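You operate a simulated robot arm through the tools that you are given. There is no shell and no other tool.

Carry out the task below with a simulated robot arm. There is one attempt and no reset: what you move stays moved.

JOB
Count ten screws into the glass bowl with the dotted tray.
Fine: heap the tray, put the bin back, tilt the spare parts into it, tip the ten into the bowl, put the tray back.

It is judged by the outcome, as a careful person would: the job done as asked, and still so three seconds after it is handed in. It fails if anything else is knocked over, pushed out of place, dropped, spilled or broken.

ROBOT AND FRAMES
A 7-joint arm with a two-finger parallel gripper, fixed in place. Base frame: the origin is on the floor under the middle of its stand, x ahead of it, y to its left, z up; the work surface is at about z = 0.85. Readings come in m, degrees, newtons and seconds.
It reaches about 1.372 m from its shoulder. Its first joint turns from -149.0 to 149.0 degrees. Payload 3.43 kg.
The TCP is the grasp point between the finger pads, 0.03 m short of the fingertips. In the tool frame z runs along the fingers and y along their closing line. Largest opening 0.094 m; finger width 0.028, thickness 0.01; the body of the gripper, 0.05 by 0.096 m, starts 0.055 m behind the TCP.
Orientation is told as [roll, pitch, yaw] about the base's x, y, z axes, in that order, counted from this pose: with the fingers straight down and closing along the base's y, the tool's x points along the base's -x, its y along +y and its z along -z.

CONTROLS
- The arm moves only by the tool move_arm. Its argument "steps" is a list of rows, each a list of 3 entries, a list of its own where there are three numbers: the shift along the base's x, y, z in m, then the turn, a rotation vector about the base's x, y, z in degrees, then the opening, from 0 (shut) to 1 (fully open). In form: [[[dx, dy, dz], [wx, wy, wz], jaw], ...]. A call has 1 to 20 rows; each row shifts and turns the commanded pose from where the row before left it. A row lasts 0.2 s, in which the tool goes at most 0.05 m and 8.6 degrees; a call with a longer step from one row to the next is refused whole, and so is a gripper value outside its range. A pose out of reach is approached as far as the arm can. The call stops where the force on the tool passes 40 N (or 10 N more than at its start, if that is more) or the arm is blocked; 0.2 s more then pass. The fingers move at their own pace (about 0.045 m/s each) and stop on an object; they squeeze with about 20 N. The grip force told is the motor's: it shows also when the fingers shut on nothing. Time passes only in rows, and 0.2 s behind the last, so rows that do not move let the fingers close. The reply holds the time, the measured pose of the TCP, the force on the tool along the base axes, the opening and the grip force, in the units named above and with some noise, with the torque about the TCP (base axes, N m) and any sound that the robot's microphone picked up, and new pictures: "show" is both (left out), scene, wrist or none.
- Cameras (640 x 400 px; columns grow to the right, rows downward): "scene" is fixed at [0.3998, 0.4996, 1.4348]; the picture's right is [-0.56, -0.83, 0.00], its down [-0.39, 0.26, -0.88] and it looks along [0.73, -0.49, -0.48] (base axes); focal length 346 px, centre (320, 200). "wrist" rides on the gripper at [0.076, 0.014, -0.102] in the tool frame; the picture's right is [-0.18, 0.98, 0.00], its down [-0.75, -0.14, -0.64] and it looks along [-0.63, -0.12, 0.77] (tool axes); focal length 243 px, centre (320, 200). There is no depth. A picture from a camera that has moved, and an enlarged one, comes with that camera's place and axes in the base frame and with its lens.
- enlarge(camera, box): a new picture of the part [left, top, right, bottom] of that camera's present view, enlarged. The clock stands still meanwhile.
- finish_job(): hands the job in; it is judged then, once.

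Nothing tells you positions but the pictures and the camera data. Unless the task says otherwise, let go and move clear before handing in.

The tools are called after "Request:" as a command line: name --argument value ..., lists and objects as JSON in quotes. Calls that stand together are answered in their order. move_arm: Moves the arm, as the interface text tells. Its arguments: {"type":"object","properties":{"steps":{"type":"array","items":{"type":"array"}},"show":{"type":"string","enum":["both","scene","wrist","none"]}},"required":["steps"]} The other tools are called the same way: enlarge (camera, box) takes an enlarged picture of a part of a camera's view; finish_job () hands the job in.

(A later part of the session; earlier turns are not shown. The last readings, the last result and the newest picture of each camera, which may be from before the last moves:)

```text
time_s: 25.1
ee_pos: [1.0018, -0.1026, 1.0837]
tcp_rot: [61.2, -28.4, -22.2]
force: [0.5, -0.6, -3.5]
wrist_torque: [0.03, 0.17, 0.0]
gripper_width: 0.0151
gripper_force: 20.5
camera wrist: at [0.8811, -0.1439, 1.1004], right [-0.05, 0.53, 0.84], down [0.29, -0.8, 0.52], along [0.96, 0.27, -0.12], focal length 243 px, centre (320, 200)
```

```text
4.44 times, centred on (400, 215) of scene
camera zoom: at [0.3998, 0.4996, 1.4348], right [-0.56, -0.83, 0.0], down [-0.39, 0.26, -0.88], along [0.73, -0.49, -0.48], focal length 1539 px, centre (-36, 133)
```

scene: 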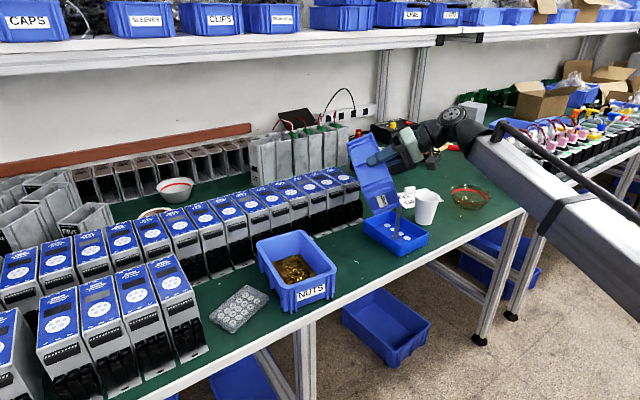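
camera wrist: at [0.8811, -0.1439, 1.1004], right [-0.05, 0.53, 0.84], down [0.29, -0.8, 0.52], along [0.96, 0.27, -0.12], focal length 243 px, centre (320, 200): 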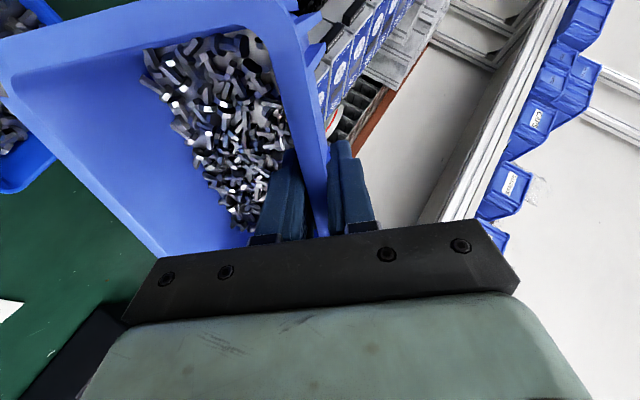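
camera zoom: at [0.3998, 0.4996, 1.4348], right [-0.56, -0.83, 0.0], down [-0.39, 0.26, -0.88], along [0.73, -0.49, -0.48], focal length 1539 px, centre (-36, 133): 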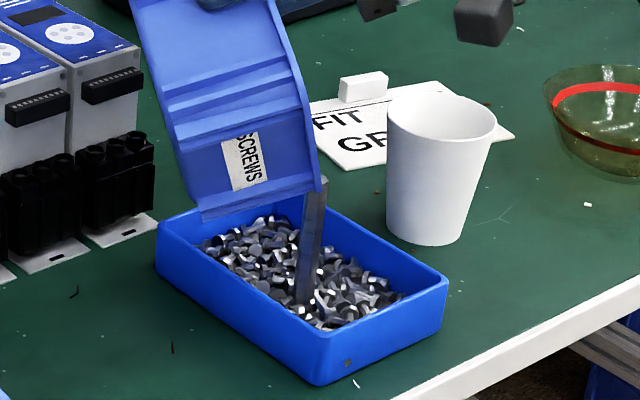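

The tray is already well heaped and the stream is still running. I'll tilt back right away to stop it, keeping the corner over the tray.

Request:
move_arm --steps '[[[0.004, 0.006, 0.002], [-5.6, 4.2, 0], 0], [[0.006, 0.008, 0.004], [-6, 4.5, 0], 0], [[0.004, 0.006, 0.004], [-5.6, 4.2, 0], 0], [[0, 0, 0.004], [-3, 2.25, 0], 0], [[0, 0, 0], [0, 0, 0], 0]]'

Request:
enlarge --camera "scene" --box '[340, 170, 460, 260]'

```text
time_s: 26.4
ee_pos: [1.0166, -0.0814, 1.0977]
tcp_rot: [34.9, -19.5, -11.3]
force: [0.1, -0.1, -2.9]
wrist_torque: [0.15, 0.09, 0.0]
gripper_width: 0.0153
gripper_force: 19.8
camera wrist: at [0.9065, -0.109, 1.1573], right [0.14, 0.79, 0.59], down [0.45, -0.58, 0.67], along [0.88, 0.17, -0.44], focal length 243 px, centre (320, 200)
```

scene: 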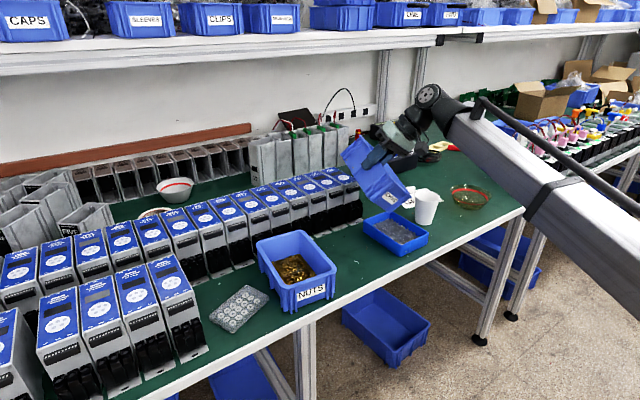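
wrist: 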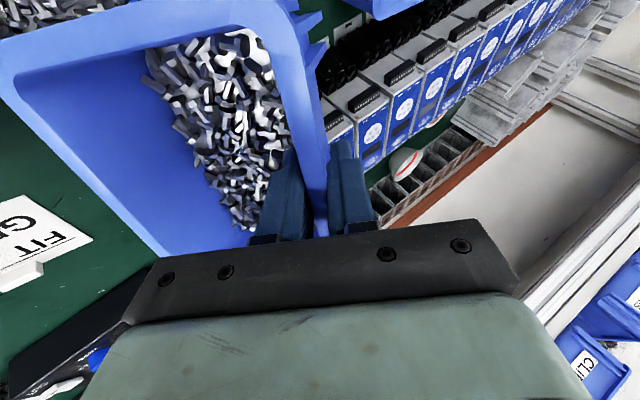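

```text
4.44 times, centred on (400, 215) of scene
camera zoom: at [0.3998, 0.4996, 1.4348], right [-0.56, -0.83, 0.0], down [-0.39, 0.26, -0.88], along [0.73, -0.49, -0.48], focal length 1539 px, centre (-36, 133)
```

zoom: 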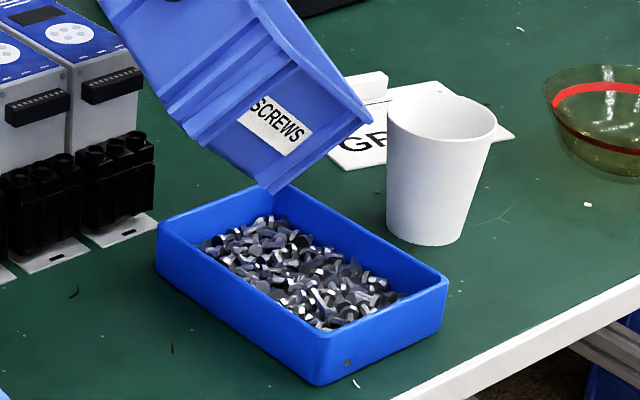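

The stream has stopped and the tray holds a full layer of screws. There is a small dark dot near the tray's front corner that I want to check.

Request:
enlarge --camera "scene" --box '[395, 235, 435, 260]'

Request:
enlarge --camera "scene" --box '[360, 205, 430, 250]'

```text
16.00 times, centred on (415, 248) of scene
camera zoom: at [0.3998, 0.4996, 1.4348], right [-0.56, -0.83, 0.0], down [-0.39, 0.26, -0.88], along [0.73, -0.49, -0.48], focal length 5540 px, centre (-1200, -560)
```

zoom: 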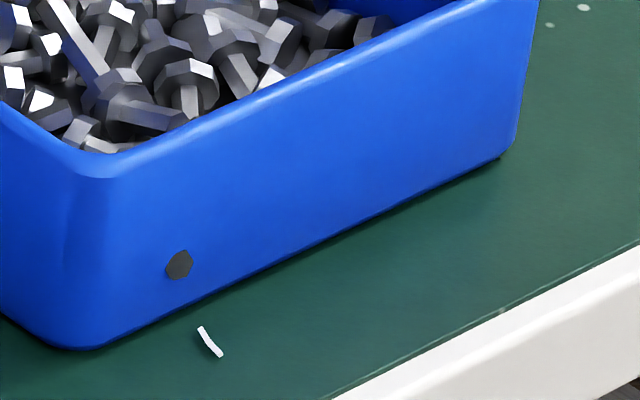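

```text
8.89 times, centred on (395, 228) of scene
camera zoom: at [0.3998, 0.4996, 1.4348], right [-0.56, -0.83, 0.0], down [-0.39, 0.26, -0.88], along [0.73, -0.49, -0.48], focal length 3078 px, centre (-347, -44)
```

zoom: 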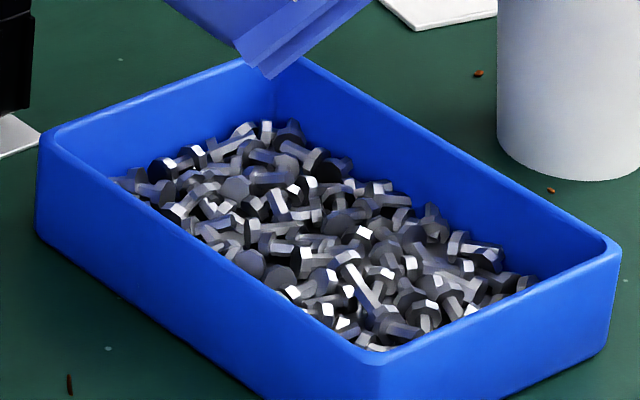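

That dot is just a screw-head model poking through the tray wall visually, and nothing has spilled. Next I'll carry the bin back upright above its original place.

Request:
move_arm --steps '[[[-0.001, 0.005, 0.006], [-1.6, 1.2, 0], 0], [[-0.002, 0.01, 0.006], [-2.4, 1.8, 0], 0], [[-0.003, 0.014, 0.004], [-2.8, 2.1, 0], 0], [[-0.003, 0.015, 0], [-2.8, 2.1, 0], 0], [[-0.003, 0.015, 0], [-2.8, 2.1, 0], 0], [[-0.003, 0.015, 0], [-2.8, 2.1, 0], 0], [[-0.003, 0.015, 0], [-2.8, 2.1, 0], 0], [[-0.003, 0.015, 0], [-2.8, 2.1, 0], 0], [[-0.003, 0.015, 0], [-2.8, 2.1, 0], 0], [[-0.003, 0.015, 0], [-2.8, 2.1, 0], 0], [[-0.003, 0.014, 0], [-2.8, 2.1, 0], 0], [[-0.002, 0.009, 0], [-1.8, 1.35, 0], 0], [[-0.001, 0.004, 0], [-1.0, 0.75, 0], 0], [[0, 0, 0], [0, 0, 0], 0]]'

Request:
enlarge --camera "scene" --box '[270, 130, 430, 250]'

```text
time_s: 29.4
ee_pos: [0.9847, 0.0794, 1.1112]
tcp_rot: [-0.4, 0.2, -5.0]
force: [-1.2, 1.0, -2.9]
wrist_torque: [0.19, 0.0, 0.01]
gripper_width: 0.0152
gripper_force: 20.1
camera wrist: at [0.9087, 0.0999, 1.2144], right [0.27, 0.96, -0.01], down [0.74, -0.2, 0.64], along [0.62, -0.18, -0.77], focal length 243 px, centre (320, 200)
```

scene: 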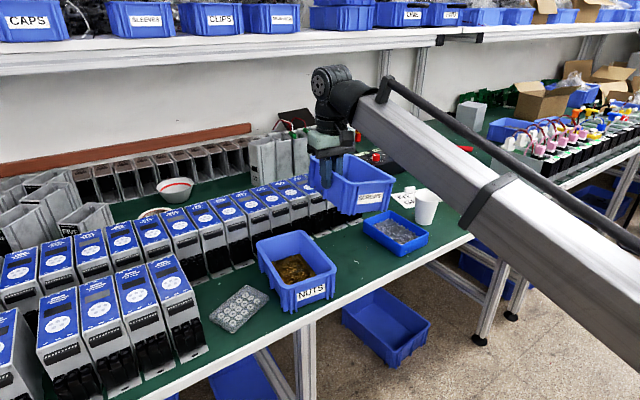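
wrist: 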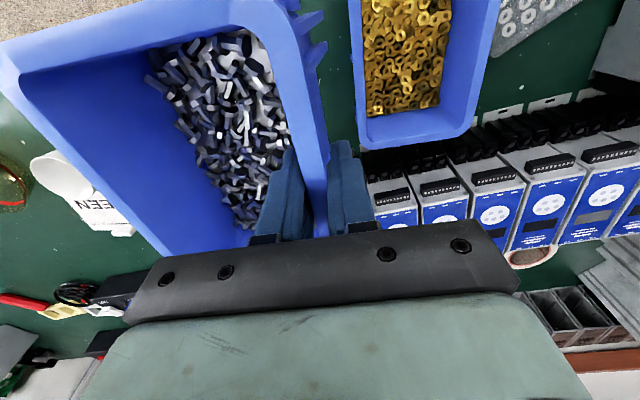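

```text
3.33 times, centred on (350, 190) of scene
camera zoom: at [0.3998, 0.4996, 1.4348], right [-0.56, -0.83, 0.0], down [-0.39, 0.26, -0.88], along [0.73, -0.49, -0.48], focal length 1154 px, centre (220, 233)
```

zoom: 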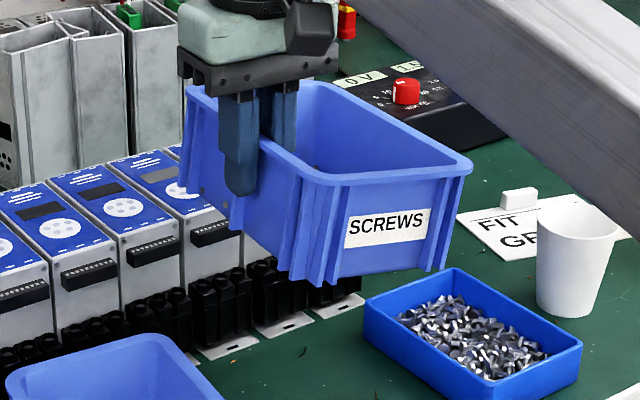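

The bin is back above its place, tilted about 9° in the grip relative to how it stood. I'll roll the hand by −9° about the bin's long axis to level it, then lower to just above the bench.

Request:
move_arm --steps '[[[0, 0, -0.003], [-1.5, 0.13, 0], 0], [[0, 0, -0.008], [-2, 0.18, 0], 0], [[0, 0, -0.012], [-2.2, 0.2, 0], 0], [[0, 0, -0.015], [-2, 0.18, 0], 0], [[0, 0, -0.018], [-1.3, 0.11, 0], 0], [[0, 0, -0.018], [0, 0, 0], 0], [[0, 0, -0.018], [0, 0, 0], 0], [[0, 0, -0.018], [0, 0, 0], 0], [[0, 0, -0.018], [0, 0, 0], 0], [[0, 0, -0.016], [0, 0, 0], 0], [[0, 0, -0.012], [0, 0, 0], 0], [[-0.001, 0, -0.006], [0, 0, 0], 0], [[0, 0, 0], [0, 0, 0], 0]]'

Request:
enlarge --camera "scene" --box '[270, 180, 430, 300]'

```text
time_s: 32.1
ee_pos: [0.9829, 0.0782, 0.9497]
tcp_rot: [-9.4, 0.2, -5.1]
force: [0.3, 0.7, -4.6]
wrist_torque: [0.22, -0.01, 0.01]
gripper_width: 0.0149
gripper_force: 19.8
camera wrist: at [0.9087, 0.1153, 1.0485], right [0.27, 0.95, -0.16], down [0.75, -0.1, 0.65], along [0.61, -0.3, -0.74], focal length 243 px, centre (320, 200)
```

scene: 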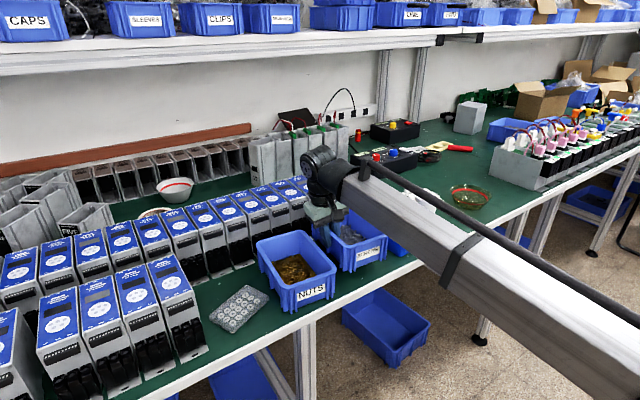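
wrist: 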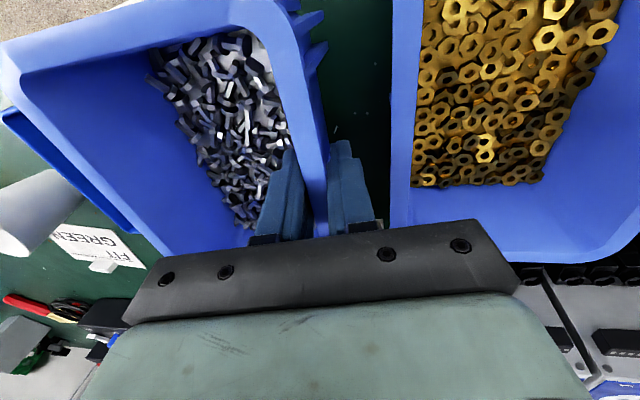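

```text
3.33 times, centred on (350, 240) of scene
camera zoom: at [0.3998, 0.4996, 1.4348], right [-0.56, -0.83, 0.0], down [-0.39, 0.26, -0.88], along [0.73, -0.49, -0.48], focal length 1154 px, centre (220, 67)
```

zoom: 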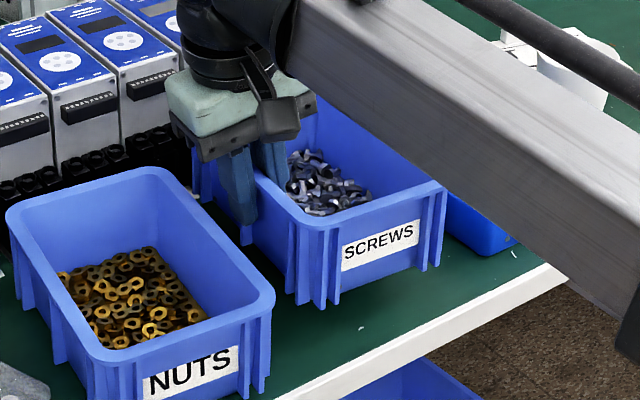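

The bin looks nearly level and horizontally matches its original spot. I'll lower in small steps, watching the force for bench contact.

Request:
move_arm --steps '[[[0, 0, -0.005], [0, 0, 0], 0], [[0.001, 0.001, -0.007], [0, 0, 0], 0], [[0, 0, -0.007], [0, 0, 0], 0], [[0, 0, -0.004], [0, 0, 0], 0], [[0, 0, 0], [0, 0, 0], 0]]' --show "none"

Request:
move_arm --steps '[[[0, 0, -0.003], [0, 0, 0], 0], [[0, 0, -0.001], [0, 0, 0], 0], [[0, 0, 0], [0, 0, 0], 0]]' --show "none"

Request:
enlarge --camera "scene" --box '[270, 180, 430, 300]'

```text
time_s: 33.4
ee_pos: [0.9841, 0.0802, 0.9273]
tcp_rot: [-9.6, 0.1, -5.2]
force: [0.5, 0.9, -2.5]
wrist_torque: [0.23, 0.02, -0.01]
gripper_width: 0.0149
gripper_force: 19.7
```

```text
time_s: 34.1
ee_pos: [0.9836, 0.0812, 0.9232]
tcp_rot: [-9.4, 0.1, -5.1]
force: [-0.5, -0.6, -3.8]
wrist_torque: [0.23, 0.04, 0.0]
gripper_width: 0.0153
gripper_force: 19.8
```

```text
3.33 times, centred on (350, 240) of scene
camera zoom: at [0.3998, 0.4996, 1.4348], right [-0.56, -0.83, 0.0], down [-0.39, 0.26, -0.88], along [0.73, -0.49, -0.48], focal length 1154 px, centre (220, 67)
```

zoom: 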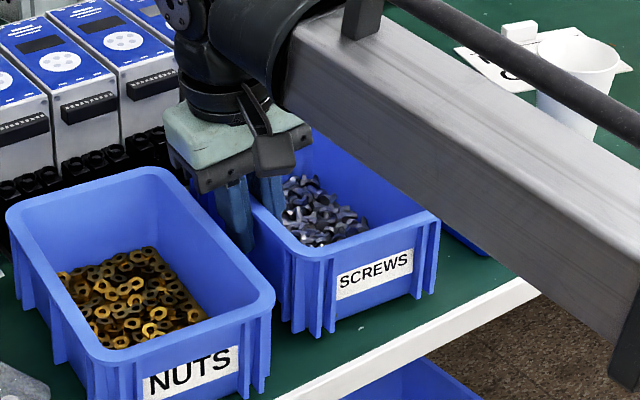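

It's almost down, with full weight still on the gripper. I'll lower in 2 mm steps and nudge y back by 1–2 mm.

Request:
move_arm --steps '[[[0, -0.001, -0.002], [0, 0, 0], 0], [[0, -0.001, -0.001], [0, 0, 0], 0], [[0, 0, 0], [0, 0, 0], 0]]' --show "none"

Request:
move_arm --steps '[[[0, 0, -0.002], [0, 0, 0], 0], [[0, 0, 0], [0, 0, 0], 0]]' --show "none"

```text
time_s: 35.0
ee_pos: [0.9842, 0.0768, 0.9196]
tcp_rot: [-9.5, 0.2, -5.1]
force: [0.5, 0.4, -4.3]
wrist_torque: [0.22, 0.01, -0.04]
gripper_width: 0.015
gripper_force: 20.1
```

```text
time_s: 35.5
ee_pos: [0.9836, 0.0779, 0.9185]
tcp_rot: [-9.5, 0.1, -5.1]
force: [-1.6, 0.0, 4.4]
wrist_torque: [0.1, -0.61, -0.01]
gripper_width: 0.0152
gripper_force: 20.3
```

The bench contact is at the far end first. I'll pitch slightly to bring the near end down too and check the force balance.

Request:
move_arm --steps '[[[0, 0, 0], [0, -0.5, 0], 0], [[0, 0, -0.0005], [0, -0.3, 0], 0], [[0, 0, 0], [0, 0, 0], 0]]'

Request:
enlarge --camera "scene" --box '[270, 180, 430, 300]'

```text
time_s: 36.4
ee_pos: [0.9826, 0.0767, 0.9177]
tcp_rot: [-9.4, -0.7, -5.1]
force: [0.5, 0.7, 10.3]
wrist_torque: [0.3, 0.37, -0.08]
gripper_width: 0.0153
gripper_force: 20.3
camera wrist: at [0.9086, 0.1141, 1.0161], right [0.27, 0.95, -0.16], down [0.74, -0.1, 0.67], along [0.62, -0.3, -0.73], focal length 243 px, centre (320, 200)
```

scene: 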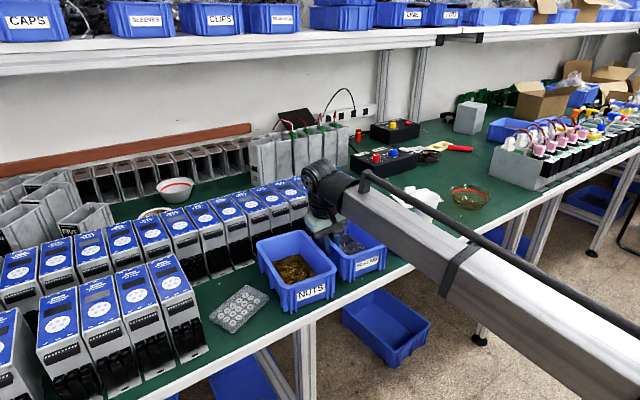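
wrist: 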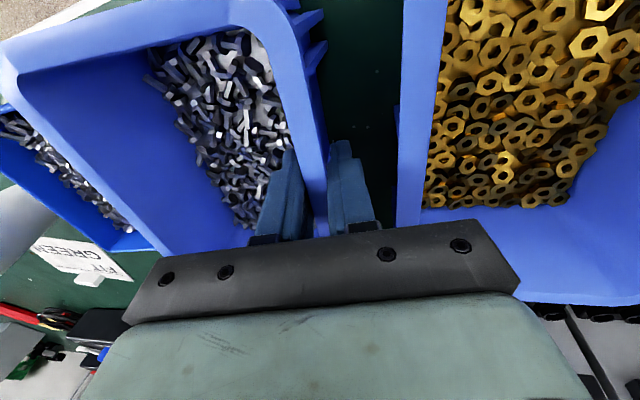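

```text
3.33 times, centred on (350, 240) of scene
camera zoom: at [0.3998, 0.4996, 1.4348], right [-0.56, -0.83, 0.0], down [-0.39, 0.26, -0.88], along [0.73, -0.49, -0.48], focal length 1154 px, centre (220, 67)
```

zoom: 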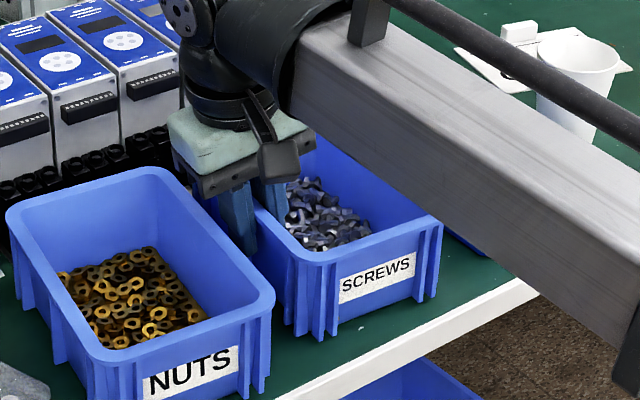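

The bin is now resting at its original spot, with the corners matching within about 2 mm. I'll open the jaws just enough and back out along the finger axis.

Request:
move_arm --steps '[[[0, 0, 0], [0, 0, 0], 0.2], [[0, 0, 0], [0, 0, 0], 0.26], [[0, 0, 0], [0, 0, 0], 0.3], [[0, 0, 0], [0, 0, 0], 0.3]]'

Request:
enlarge --camera "wrist" --box '[240, 80, 400, 240]'

```text
time_s: 37.4
ee_pos: [0.9842, 0.0762, 0.9182]
tcp_rot: [-9.4, -0.7, -5.1]
force: [-0.2, -0.1, -0.3]
wrist_torque: [-0.04, 0.01, 0.03]
gripper_width: 0.028
gripper_force: 0.0
camera wrist: at [0.9088, 0.114, 1.0154], right [0.27, 0.95, -0.16], down [0.74, -0.1, 0.67], along [0.62, -0.3, -0.73], focal length 243 px, centre (320, 200)
```

scene: 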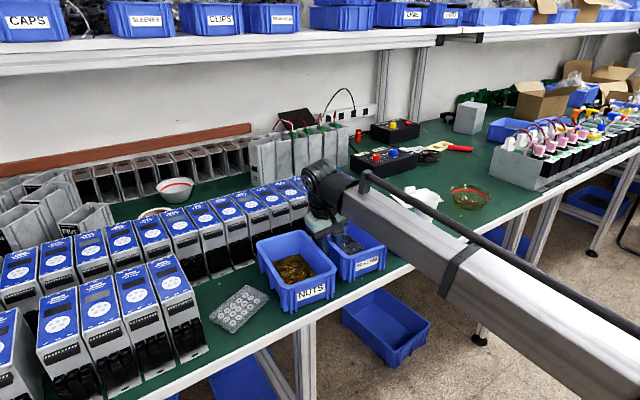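
wrist: 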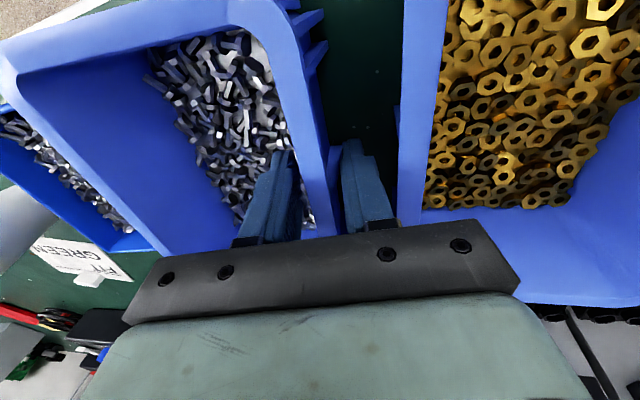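

```text
2.50 times, centred on (320, 160) of wrist
camera zoom: at [0.9088, 0.114, 1.0154], right [0.27, 0.95, -0.16], down [0.74, -0.1, 0.67], along [0.62, -0.3, -0.73], focal length 606 px, centre (320, 300)
```

zoom: 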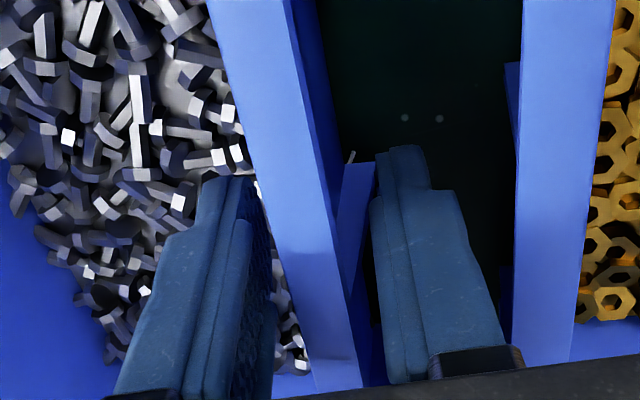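

It released cleanly with no contact force and the bin stayed in place. I'll retreat along the finger axis and look at the heap.

Request:
move_arm --steps '[[[0.0001, 0.0008, 0.005], [0, 0, 0], 0.3], [[0.0001, 0.0016, 0.01], [0, 0, 0], 0.3], [[0.0002, 0.002, 0.012], [0, 0, 0], 0.3], [[0.0002, 0.002, 0.012], [0, 0, 0], 0.3], [[0.0002, 0.002, 0.012], [0, 0, 0], 0.3], [[0.0002, 0.002, 0.015], [0, 0, 0], 0.3], [[0, 0, 0.02], [1.5, 0, 0.5], 0.3], [[0, -0.005, 0.02], [2, 0, 1.1], 0.3], [[0, -0.01, 0.02], [2.5, 0.4, 1.5], 0.4], [[0, -0.02, 0.02], [2, 0.2, 1.5], 0.5], [[0, -0.02, 0.015], [1.2, 0, 0.5], 0.5], [[0, -0.01, 0.005], [0, 0, 0], 0.5], [[0, 0, 0], [0, 0, 0], 0.5]]'

Request:
enlarge --camera "wrist" --box '[140, 0, 380, 160]'

Request:
enlarge --camera "scene" --box '[300, 185, 440, 285]'

```text
time_s: 40.1
ee_pos: [0.9846, 0.0232, 1.0851]
tcp_rot: [-0.2, 0.4, 0.0]
force: [0.7, 0.5, -0.3]
wrist_torque: [0.01, 0.01, -0.01]
gripper_width: 0.047
gripper_force: 0.2
camera wrist: at [0.9093, 0.0374, 1.187], right [0.18, 0.98, -0.01], down [0.76, -0.14, 0.64], along [0.63, -0.12, -0.77], focal length 243 px, centre (320, 200)
```

scene: 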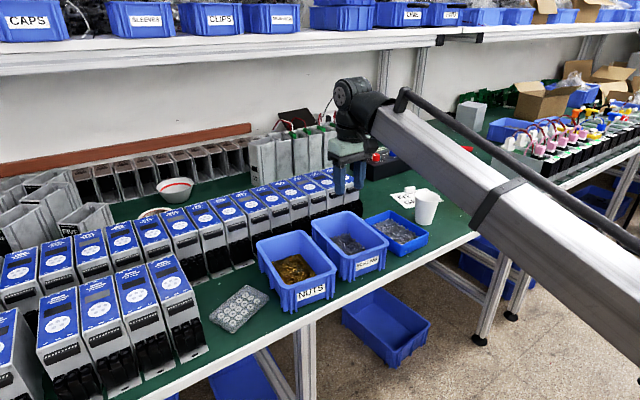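
wrist: 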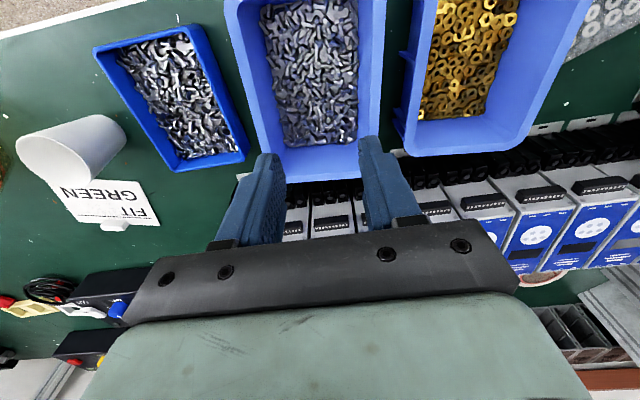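

```text
2.50 times, centred on (260, 80) of wrist
camera zoom: at [0.9093, 0.0374, 1.187], right [0.18, 0.98, -0.01], down [0.76, -0.14, 0.64], along [0.63, -0.12, -0.77], focal length 606 px, centre (470, 500)
```

zoom: 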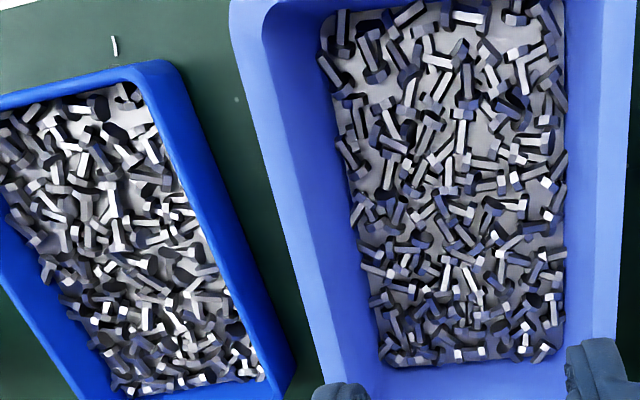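

```text
4.00 times, centred on (370, 235) of scene
camera zoom: at [0.3998, 0.4996, 1.4348], right [-0.56, -0.83, 0.0], down [-0.39, 0.26, -0.88], along [0.73, -0.49, -0.48], focal length 1385 px, centre (120, 60)
```

zoom: 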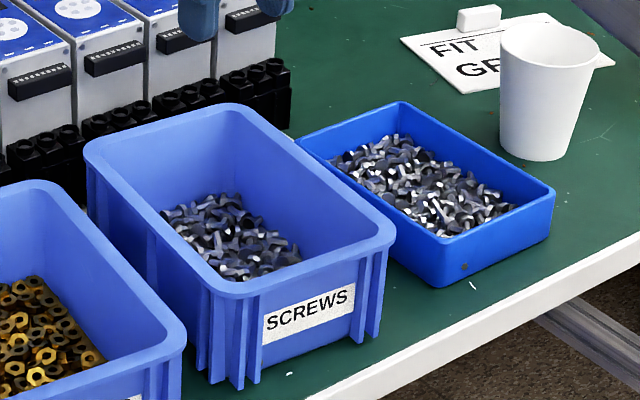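

The tray is heaped and the bin is back in place. I'll grip the tray by its +x end wall with the fingers closing along x, which stays clear of the cup and pours over the narrow end. First I'll yaw the hand +90° at a safe height above that wall.

Request:
move_arm --steps '[[[0.003, -0.006, 0.002], [0, 0, 3], 0.5], [[0.005, -0.012, 0.002], [0, 0, 6], 0.5], [[0.006, -0.014, 0.002], [0, 0, 7], 0.5], [[0.006, -0.014, 0.002], [0, 0, 7], 0.5], [[0.006, -0.014, 0.002], [0, 0, 7], 0.5], [[0.006, -0.014, 0], [0, 0, 7], 0.5], [[0.006, -0.014, 0], [0, 0, 7], 0.5], [[0.006, -0.014, 0], [0, 0, 7], 0.5], [[0.006, -0.014, 0], [0, 0, 7], 0.5], [[0.006, -0.014, 0], [0, 0, 7], 0.5], [[0.006, -0.014, 0], [0, 0, 7], 0.5], [[0.006, -0.014, 0], [0, 0, 7], 0.5], [[0.004, -0.012, 0], [0, 0, 7], 0.5], [[0.002, -0.007, 0], [0, 0, 4], 0.5], [[0, 0, 0], [0, 0, 0], 0.5]]'

```text
time_s: 43.4
ee_pos: [1.0584, -0.154, 1.0937]
tcp_rot: [-0.4, 0.4, 90.0]
force: [-0.4, 0.3, -0.8]
wrist_torque: [0.01, -0.02, -0.02]
gripper_width: 0.0471
gripper_force: 0.1
camera wrist: at [1.0432, -0.2303, 1.1971], right [-0.98, 0.18, -0.01], down [0.14, 0.76, 0.64], along [0.12, 0.63, -0.77], focal length 243 px, centre (320, 200)
```

scene: 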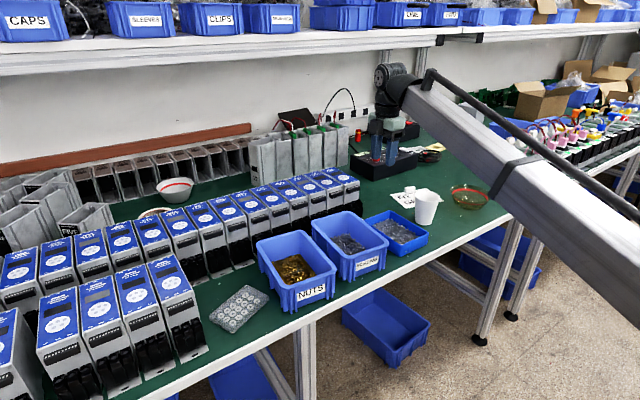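
wrist: 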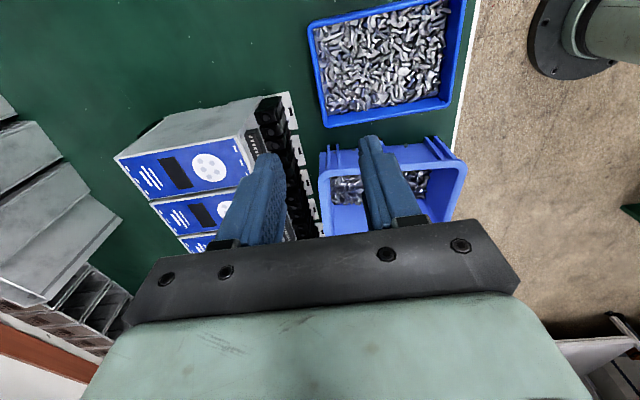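

The hand is now yawed 90° directly above the tray's +x wall. I'll enlarge to check the wall position and the clearance to the device plate.

Request:
enlarge --camera "wrist" --box '[240, 0, 480, 150]'

Request:
enlarge --camera "scene" --box '[350, 195, 440, 255]'

```text
2.67 times, centred on (360, 75) of wrist
camera zoom: at [1.0432, -0.2303, 1.1971], right [-0.98, 0.18, -0.01], down [0.14, 0.76, 0.64], along [0.12, 0.63, -0.77], focal length 647 px, centre (213, 533)
```

zoom: 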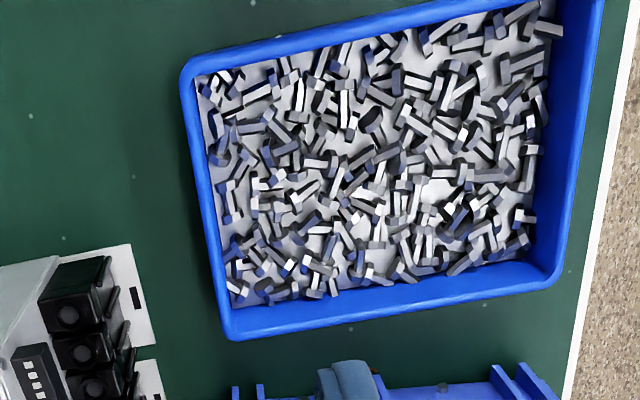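

```text
6.67 times, centred on (395, 225) of scene
camera zoom: at [0.3998, 0.4996, 1.4348], right [-0.56, -0.83, 0.0], down [-0.39, 0.26, -0.88], along [0.73, -0.49, -0.48], focal length 2308 px, centre (-180, 33)
```

zoom: 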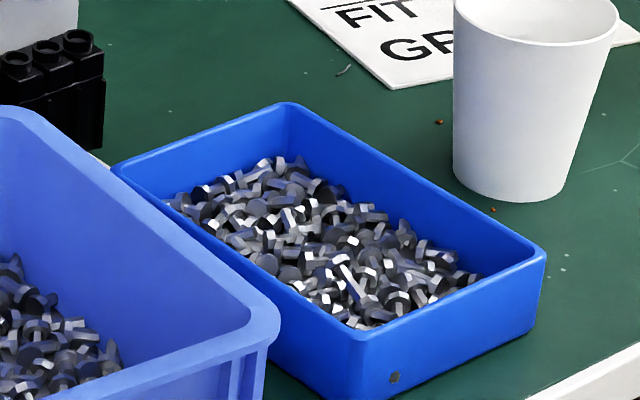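

The tray walls are close to vertical, about 5 mm thick at the rim, and the finger gap to the device plate is comfortable. I'll descend with the jaws at about 30 mm until the tips are just above the rim and check again.

Request:
move_arm --steps '[[[0, 0, -0.006], [0.2, 0.5, 0], 0.33], [[0, 0, -0.012], [0.2, 0.6, 0], 0.33], [[0, 0, -0.016], [0, 0.5, 0], 0.33], [[0, 0, -0.018], [0, 0, 0], 0.33], [[0, 0, -0.018], [0, 0, 0], 0.33], [[0, 0, -0.018], [0, 0, 0], 0.33], [[0, 0, -0.018], [0, 0, 0], 0.33], [[0, 0, -0.018], [0, 0, 0], 0.33], [[0, 0, -0.016], [0, 0, 0], 0.33], [[0, 0, -0.01], [0, 0, 0], 0.33], [[0, 0, -0.004], [0, 0, 0], 0.33], [[0, 0, 0], [0, 0, 0], 0.33]]'

Request:
enlarge --camera "wrist" --box '[220, 60, 460, 210]'

Request:
enlarge --camera "scene" --box '[340, 165, 440, 235]'

```text
time_s: 46.0
ee_pos: [1.0585, -0.1529, 0.9392]
tcp_rot: [1.5, 0.0, 90.1]
force: [-0.7, -0.1, 0.0]
wrist_torque: [-0.01, -0.03, -0.01]
gripper_width: 0.0311
gripper_force: 0.1
camera wrist: at [1.0462, -0.2302, 1.0425], right [-0.98, 0.18, 0.02], down [0.16, 0.75, 0.64], along [0.1, 0.63, -0.77], focal length 243 px, centre (320, 200)
```

scene: 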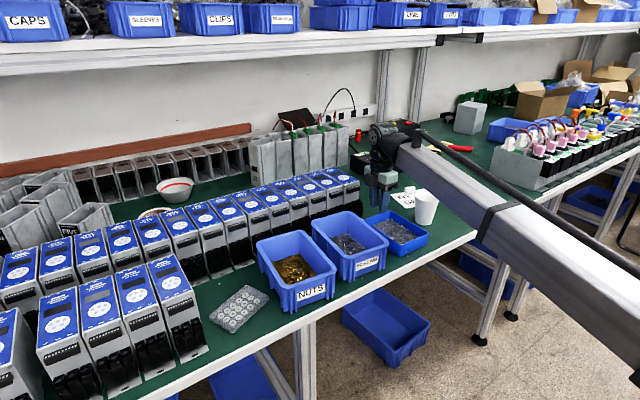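
wrist: 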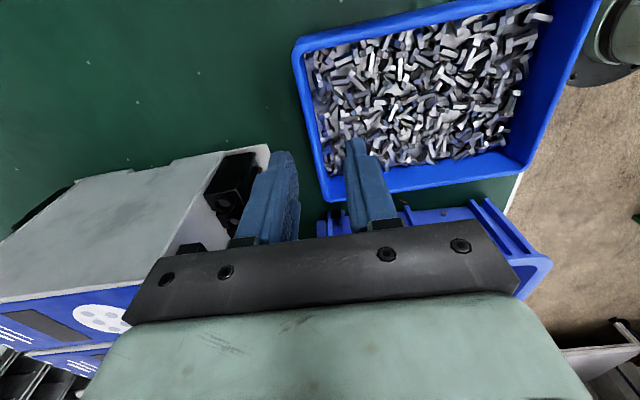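

```text
2.67 times, centred on (340, 135) of wrist
camera zoom: at [1.0462, -0.2302, 1.0425], right [-0.98, 0.18, 0.02], down [0.16, 0.75, 0.64], along [0.1, 0.63, -0.77], focal length 647 px, centre (267, 373)
```

zoom: 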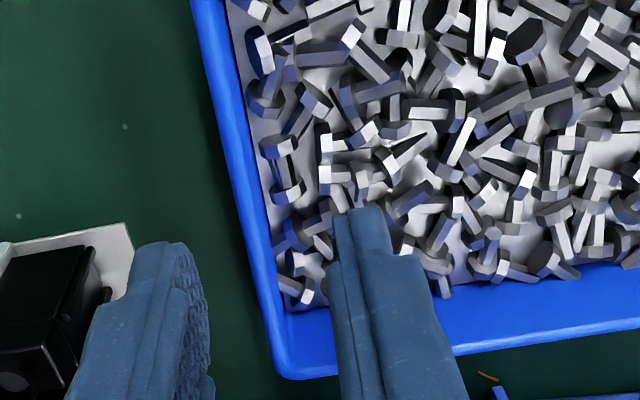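

```text
5.71 times, centred on (390, 200) of scene
camera zoom: at [0.3998, 0.4996, 1.4348], right [-0.56, -0.83, 0.0], down [-0.39, 0.26, -0.88], along [0.73, -0.49, -0.48], focal length 1978 px, centre (-80, 200)
```

zoom: 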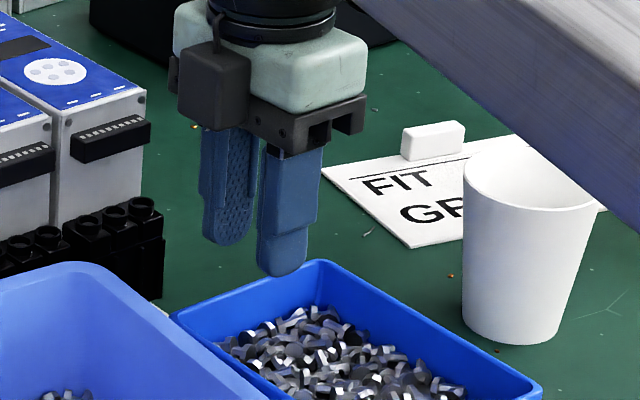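

The wall sits about 3 mm to +x of the jaw centre. I'll shift +2.5 mm in x and descend to TCP z ≈ 0.899 so the pads overlap the wall by about 20 mm.

Request:
move_arm --steps '[[[0.0025, 0, -0.004], [0, 0.3, 0], 0.33], [[0, 0, -0.01], [0, 0.2, 0], 0.33], [[0, 0, -0.012], [0, 0, 0], 0.33], [[0, 0, -0.01], [0, 0, 0], 0.33], [[0, 0, -0.004], [0, 0, 0], 0.33], [[0, 0, 0], [0, 0, 0], 0.33]]'

Request:
enlarge --camera "wrist" --box '[220, 90, 460, 240]'

Request:
enlarge --camera "scene" --box '[340, 175, 440, 245]'

```text
time_s: 47.4
ee_pos: [1.0612, -0.1543, 0.9001]
tcp_rot: [1.8, 0.0, 90.0]
force: [0.8, 1.6, 0.3]
wrist_torque: [0.04, 0.0, -0.03]
gripper_width: 0.031
gripper_force: 0.1
camera wrist: at [1.0489, -0.231, 1.0021], right [-0.98, 0.18, 0.03], down [0.16, 0.75, 0.64], along [0.09, 0.63, -0.77], focal length 243 px, centre (320, 200)
```

scene: 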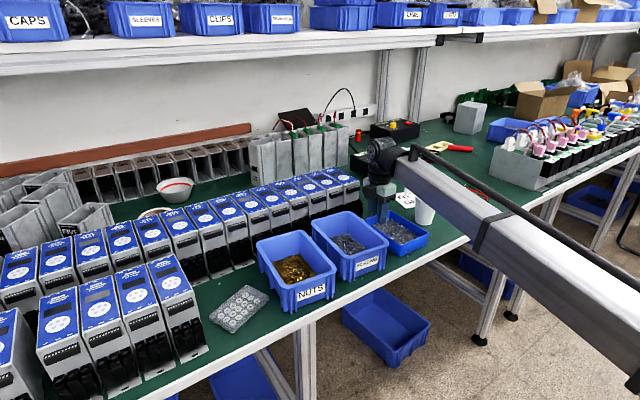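
wrist: 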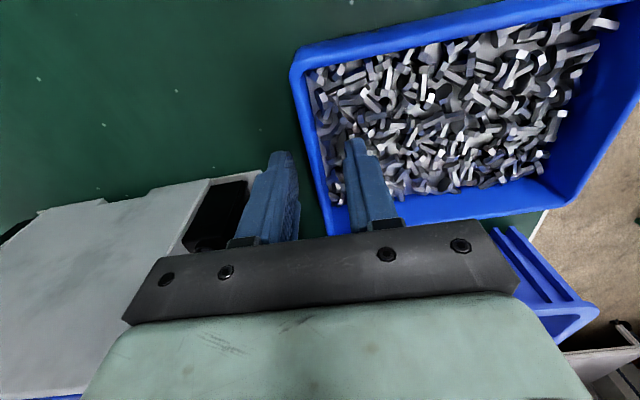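

```text
2.67 times, centred on (340, 165) of wrist
camera zoom: at [1.0489, -0.231, 1.0021], right [-0.98, 0.18, 0.03], down [0.16, 0.75, 0.64], along [0.09, 0.63, -0.77], focal length 647 px, centre (267, 293)
```

zoom: 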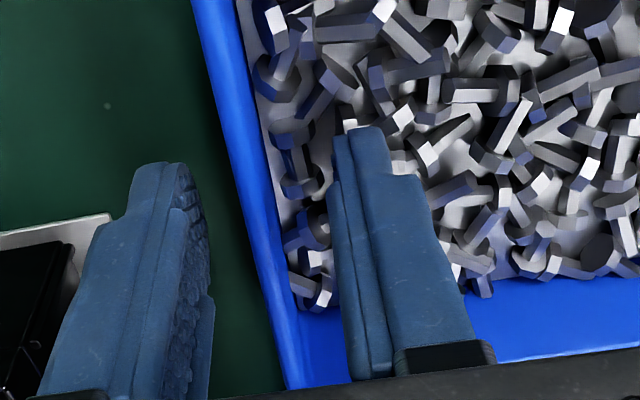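

```text
5.71 times, centred on (390, 210) of scene
camera zoom: at [0.3998, 0.4996, 1.4348], right [-0.56, -0.83, 0.0], down [-0.39, 0.26, -0.88], along [0.73, -0.49, -0.48], focal length 1978 px, centre (-80, 143)
```

zoom: 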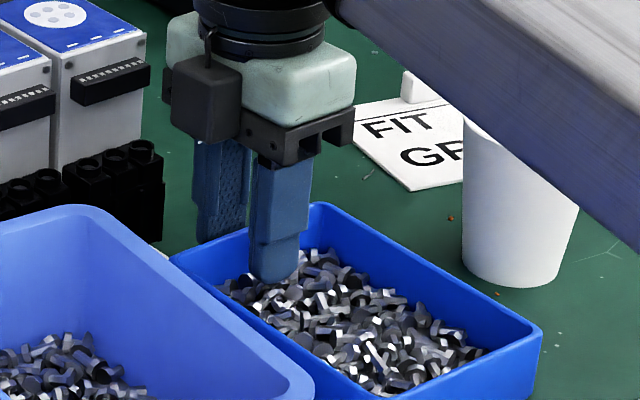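

The fingers straddle the wall evenly. I'll go 5 mm deeper, then close gently.

Request:
move_arm --steps '[[[0, 0, -0.003], [0, 0, 0], 0.33], [[0, 0, -0.003], [0, 0, 0], 0.33], [[0, 0, 0], [0, 0, 0], 0.33]]' --show "none"

Request:
move_arm --steps '[[[0, 0, 0], [0, 0, 0], 0.2], [[0, 0, 0], [0, 0, 0], 0.1], [[0, 0, 0], [0, 0, 0], 0], [[0, 0, 0], [0, 0, 0], 0], [[0, 0, 0], [0, 0, 0], 0]]'

Request:
enlarge --camera "scene" --box '[340, 185, 440, 255]'

```text
time_s: 48.1
ee_pos: [1.0607, -0.1532, 0.893]
tcp_rot: [1.8, 0.0, 90.0]
force: [0.3, -0.4, -0.1]
wrist_torque: [-0.02, -0.01, -0.01]
gripper_width: 0.0309
gripper_force: 0.0
```

```text
time_s: 49.4
ee_pos: [1.0609, -0.1533, 0.8953]
tcp_rot: [1.6, 0.0, 90.1]
force: [6.2, -0.1, 16.1]
wrist_torque: [-0.05, -0.5, -0.04]
gripper_width: 0.0046
gripper_force: 19.4
camera wrist: at [1.0495, -0.231, 0.9971], right [-0.98, 0.18, 0.03], down [0.16, 0.75, 0.64], along [0.1, 0.63, -0.77], focal length 243 px, centre (320, 200)
```

scene: 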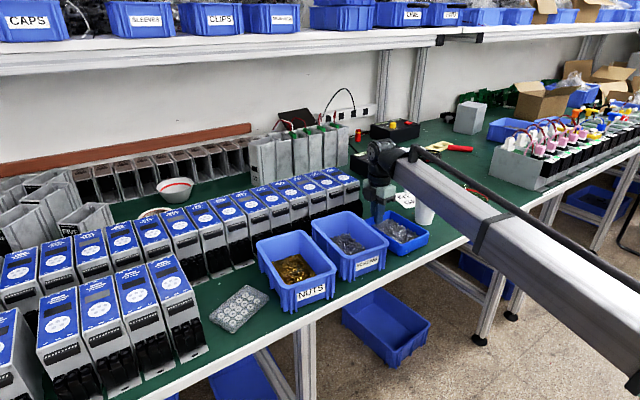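
wrist: 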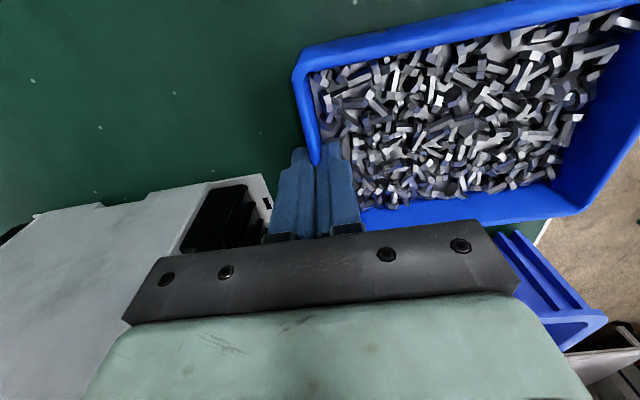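

```text
5.71 times, centred on (390, 220) of scene
camera zoom: at [0.3998, 0.4996, 1.4348], right [-0.56, -0.83, 0.0], down [-0.39, 0.26, -0.88], along [0.73, -0.49, -0.48], focal length 1978 px, centre (-80, 86)
```

zoom: 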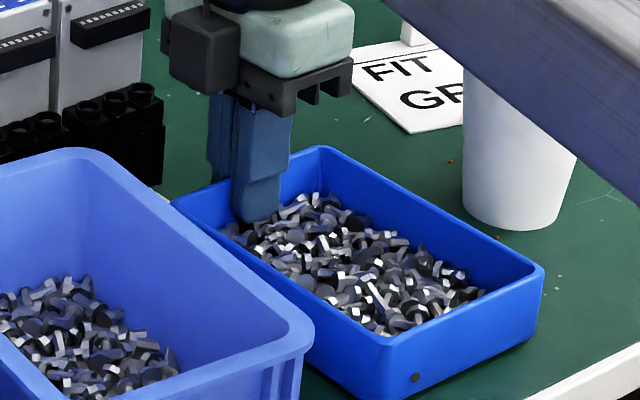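

The tray wall is gripped at 4.6 mm and 19 N. I'll lift very slowly and watch whether the tray stays level.

Request:
move_arm --steps '[[[0, 0, 0.002], [0, 0, 0], 0], [[0, 0, 0.003], [0, 0, 0], 0], [[0, 0, 0.003], [0, 0, 0], 0], [[0, 0, 0.002], [0, 0, 0], 0], [[0, 0, 0], [0, 0, 0], 0]]'

Request:
enlarge --camera "scene" --box '[350, 190, 450, 260]'

```text
time_s: 50.5
ee_pos: [1.0613, -0.1536, 0.903]
tcp_rot: [1.9, 0.0, 90.0]
force: [0.2, -0.6, -3.1]
wrist_torque: [0.0, -0.24, 0.0]
gripper_width: 0.0048
gripper_force: 20.0
camera wrist: at [1.0497, -0.2306, 1.0055], right [-0.98, 0.18, 0.03], down [0.16, 0.75, 0.64], along [0.09, 0.63, -0.77], focal length 243 px, centre (320, 200)
```

scene: 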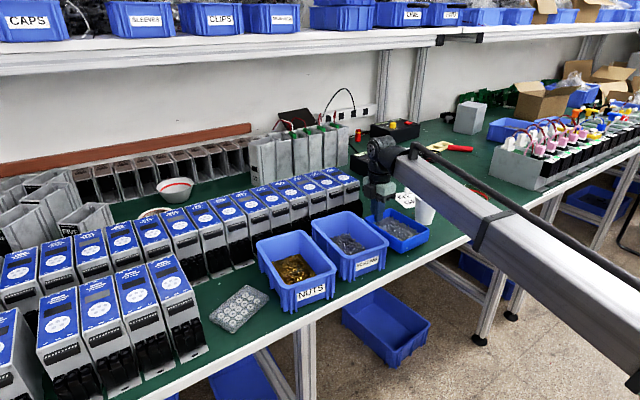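
wrist: 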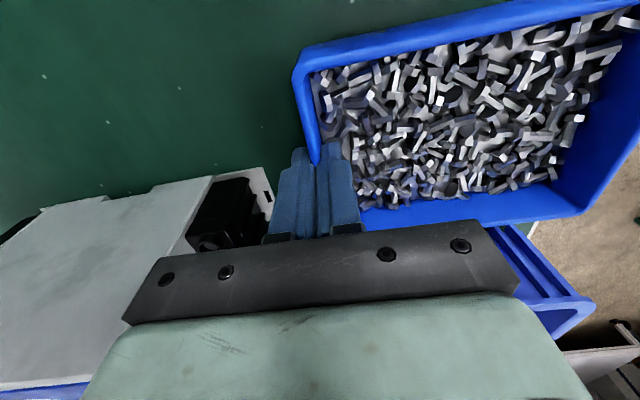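

```text
5.71 times, centred on (400, 225) of scene
camera zoom: at [0.3998, 0.4996, 1.4348], right [-0.56, -0.83, 0.0], down [-0.39, 0.26, -0.88], along [0.73, -0.49, -0.48], focal length 1978 px, centre (-137, 57)
```

zoom: 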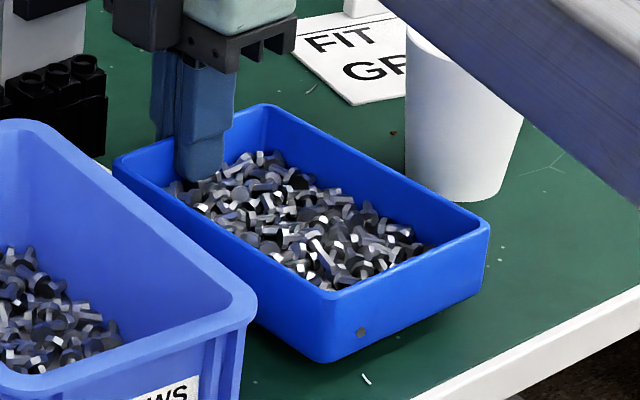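

The tray is airborne at about 3.1 N and still level. I'll lift it straight up, clear of the bin and cup.

Request:
move_arm --steps '[[[0, 0, 0.003], [0, 0, 0], 0], [[0, 0, 0.006], [0, 0, 0], 0], [[0, 0, 0.009], [0, 0, 0], 0], [[0, 0, 0.012], [0, 0, 0], 0], [[0, 0, 0.014], [0, 0, 0], 0], [[0, 0, 0.015], [0, 0, 0], 0], [[0, 0, 0.015], [0, 0, 0], 0], [[0, 0, 0.015], [0, 0, 0], 0], [[0, 0, 0.015], [0, 0, 0], 0], [[0, 0, 0.015], [0, 0, 0], 0], [[0, 0, 0.014], [0, 0, 0], 0], [[0, 0, 0.012], [0, 0, 0], 0], [[0, 0, 0.009], [0, 0, 0], 0], [[0, 0, 0.006], [0, 0, 0], 0], [[0, 0, 0.003], [0, 0, 0], 0], [[0, 0, 0], [0, 0, 0], 0]]'

Request:
enlarge --camera "scene" --box '[330, 120, 470, 220]'

```text
time_s: 54.0
ee_pos: [1.0611, -0.1534, 1.067]
tcp_rot: [1.9, -0.1, 90.0]
force: [-0.1, 0.3, -3.2]
wrist_torque: [0.03, -0.21, -0.02]
gripper_width: 0.005
gripper_force: 20.2
camera wrist: at [1.0496, -0.2302, 1.17], right [-0.98, 0.18, 0.03], down [0.16, 0.75, 0.64], along [0.09, 0.63, -0.77], focal length 243 px, centre (320, 200)
```

scene: 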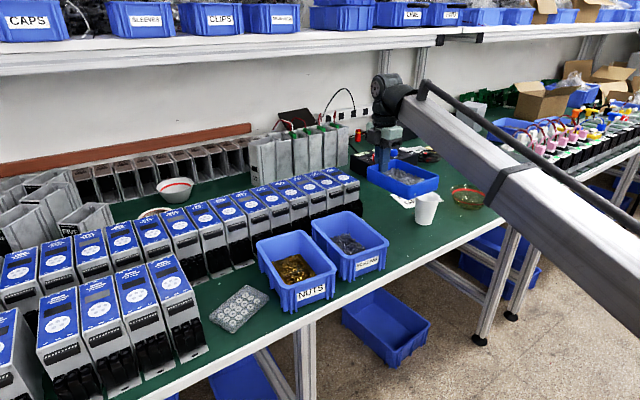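
wrist: 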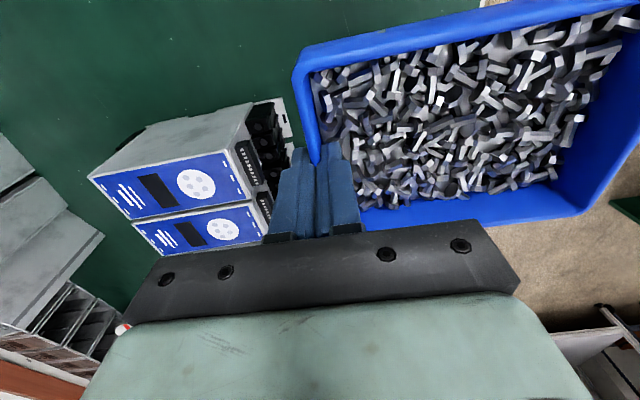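

```text
4.00 times, centred on (400, 170) of scene
camera zoom: at [0.3998, 0.4996, 1.4348], right [-0.56, -0.83, 0.0], down [-0.39, 0.26, -0.88], along [0.73, -0.49, -0.48], focal length 1385 px, centre (0, 320)
```

zoom: 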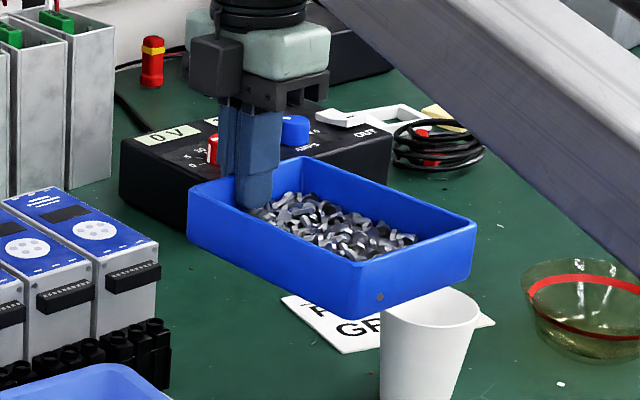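

The tray is level and steady. I'll move it, still level, so its (−x, +y) corner ends up above the middle of the screws bin at about (0.985, 0.02).

Request:
move_arm --steps '[[[0.002, 0.003, 0.003], [0, 0, 0], 0], [[0.004, 0.006, 0.004], [0, 0, 0], 0], [[0.006, 0.009, 0.005], [0, 0, 0], 0], [[0.007, 0.011, 0.005], [0, 0, 0], 0], [[0.008, 0.012, 0.005], [0, 0, 0], 0], [[0.008, 0.012, 0.005], [0, 0, 0], 0], [[0.008, 0.012, 0.005], [0, 0, 0], 0], [[0.008, 0.012, 0.004], [0, 0, 0], 0], [[0.008, 0.012, 0.003], [0, 0, 0], 0], [[0.007, 0.011, 0.002], [0, 0, 0], 0], [[0.006, 0.009, 0.001], [0, 0, 0], 0], [[0.004, 0.006, 0.001], [0, 0, 0], 0], [[0.003, 0.004, 0], [0, 0, 0], 0], [[0, 0, 0], [0, 0, 0], 0]]'

Request:
enlarge --camera "scene" --box '[270, 130, 430, 270]'

```text
time_s: 57.0
ee_pos: [1.1401, -0.0351, 1.1104]
tcp_rot: [1.9, 0.0, 89.9]
force: [-0.6, -0.7, -3.2]
wrist_torque: [0.0, -0.22, 0.02]
gripper_width: 0.0047
gripper_force: 19.4
camera wrist: at [1.1289, -0.1112, 1.2124], right [-0.98, 0.18, 0.03], down [0.16, 0.75, 0.64], along [0.09, 0.63, -0.77], focal length 243 px, centre (320, 200)
```

scene: 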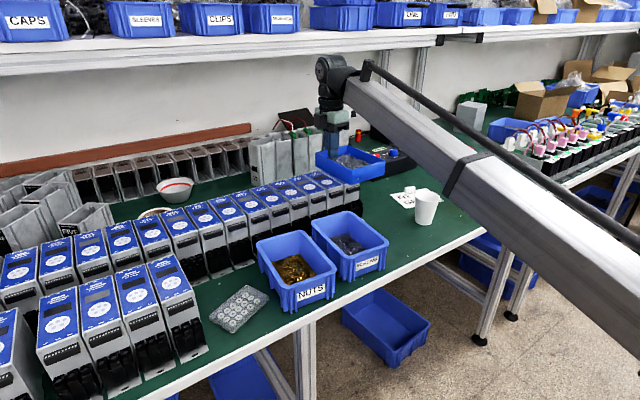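
wrist: 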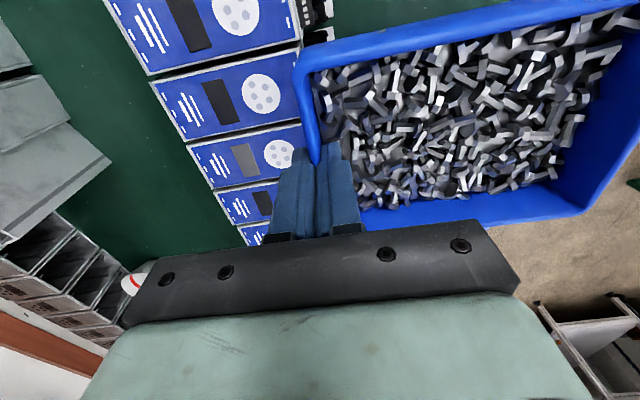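

```text
2.86 times, centred on (350, 200) of scene
camera zoom: at [0.3998, 0.4996, 1.4348], right [-0.56, -0.83, 0.0], down [-0.39, 0.26, -0.88], along [0.73, -0.49, -0.48], focal length 989 px, centre (234, 200)
```

zoom: 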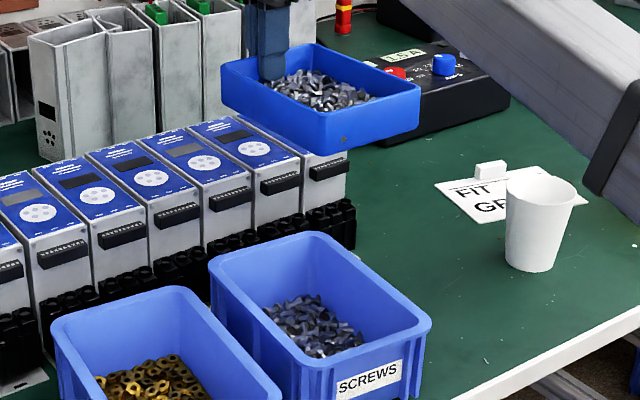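

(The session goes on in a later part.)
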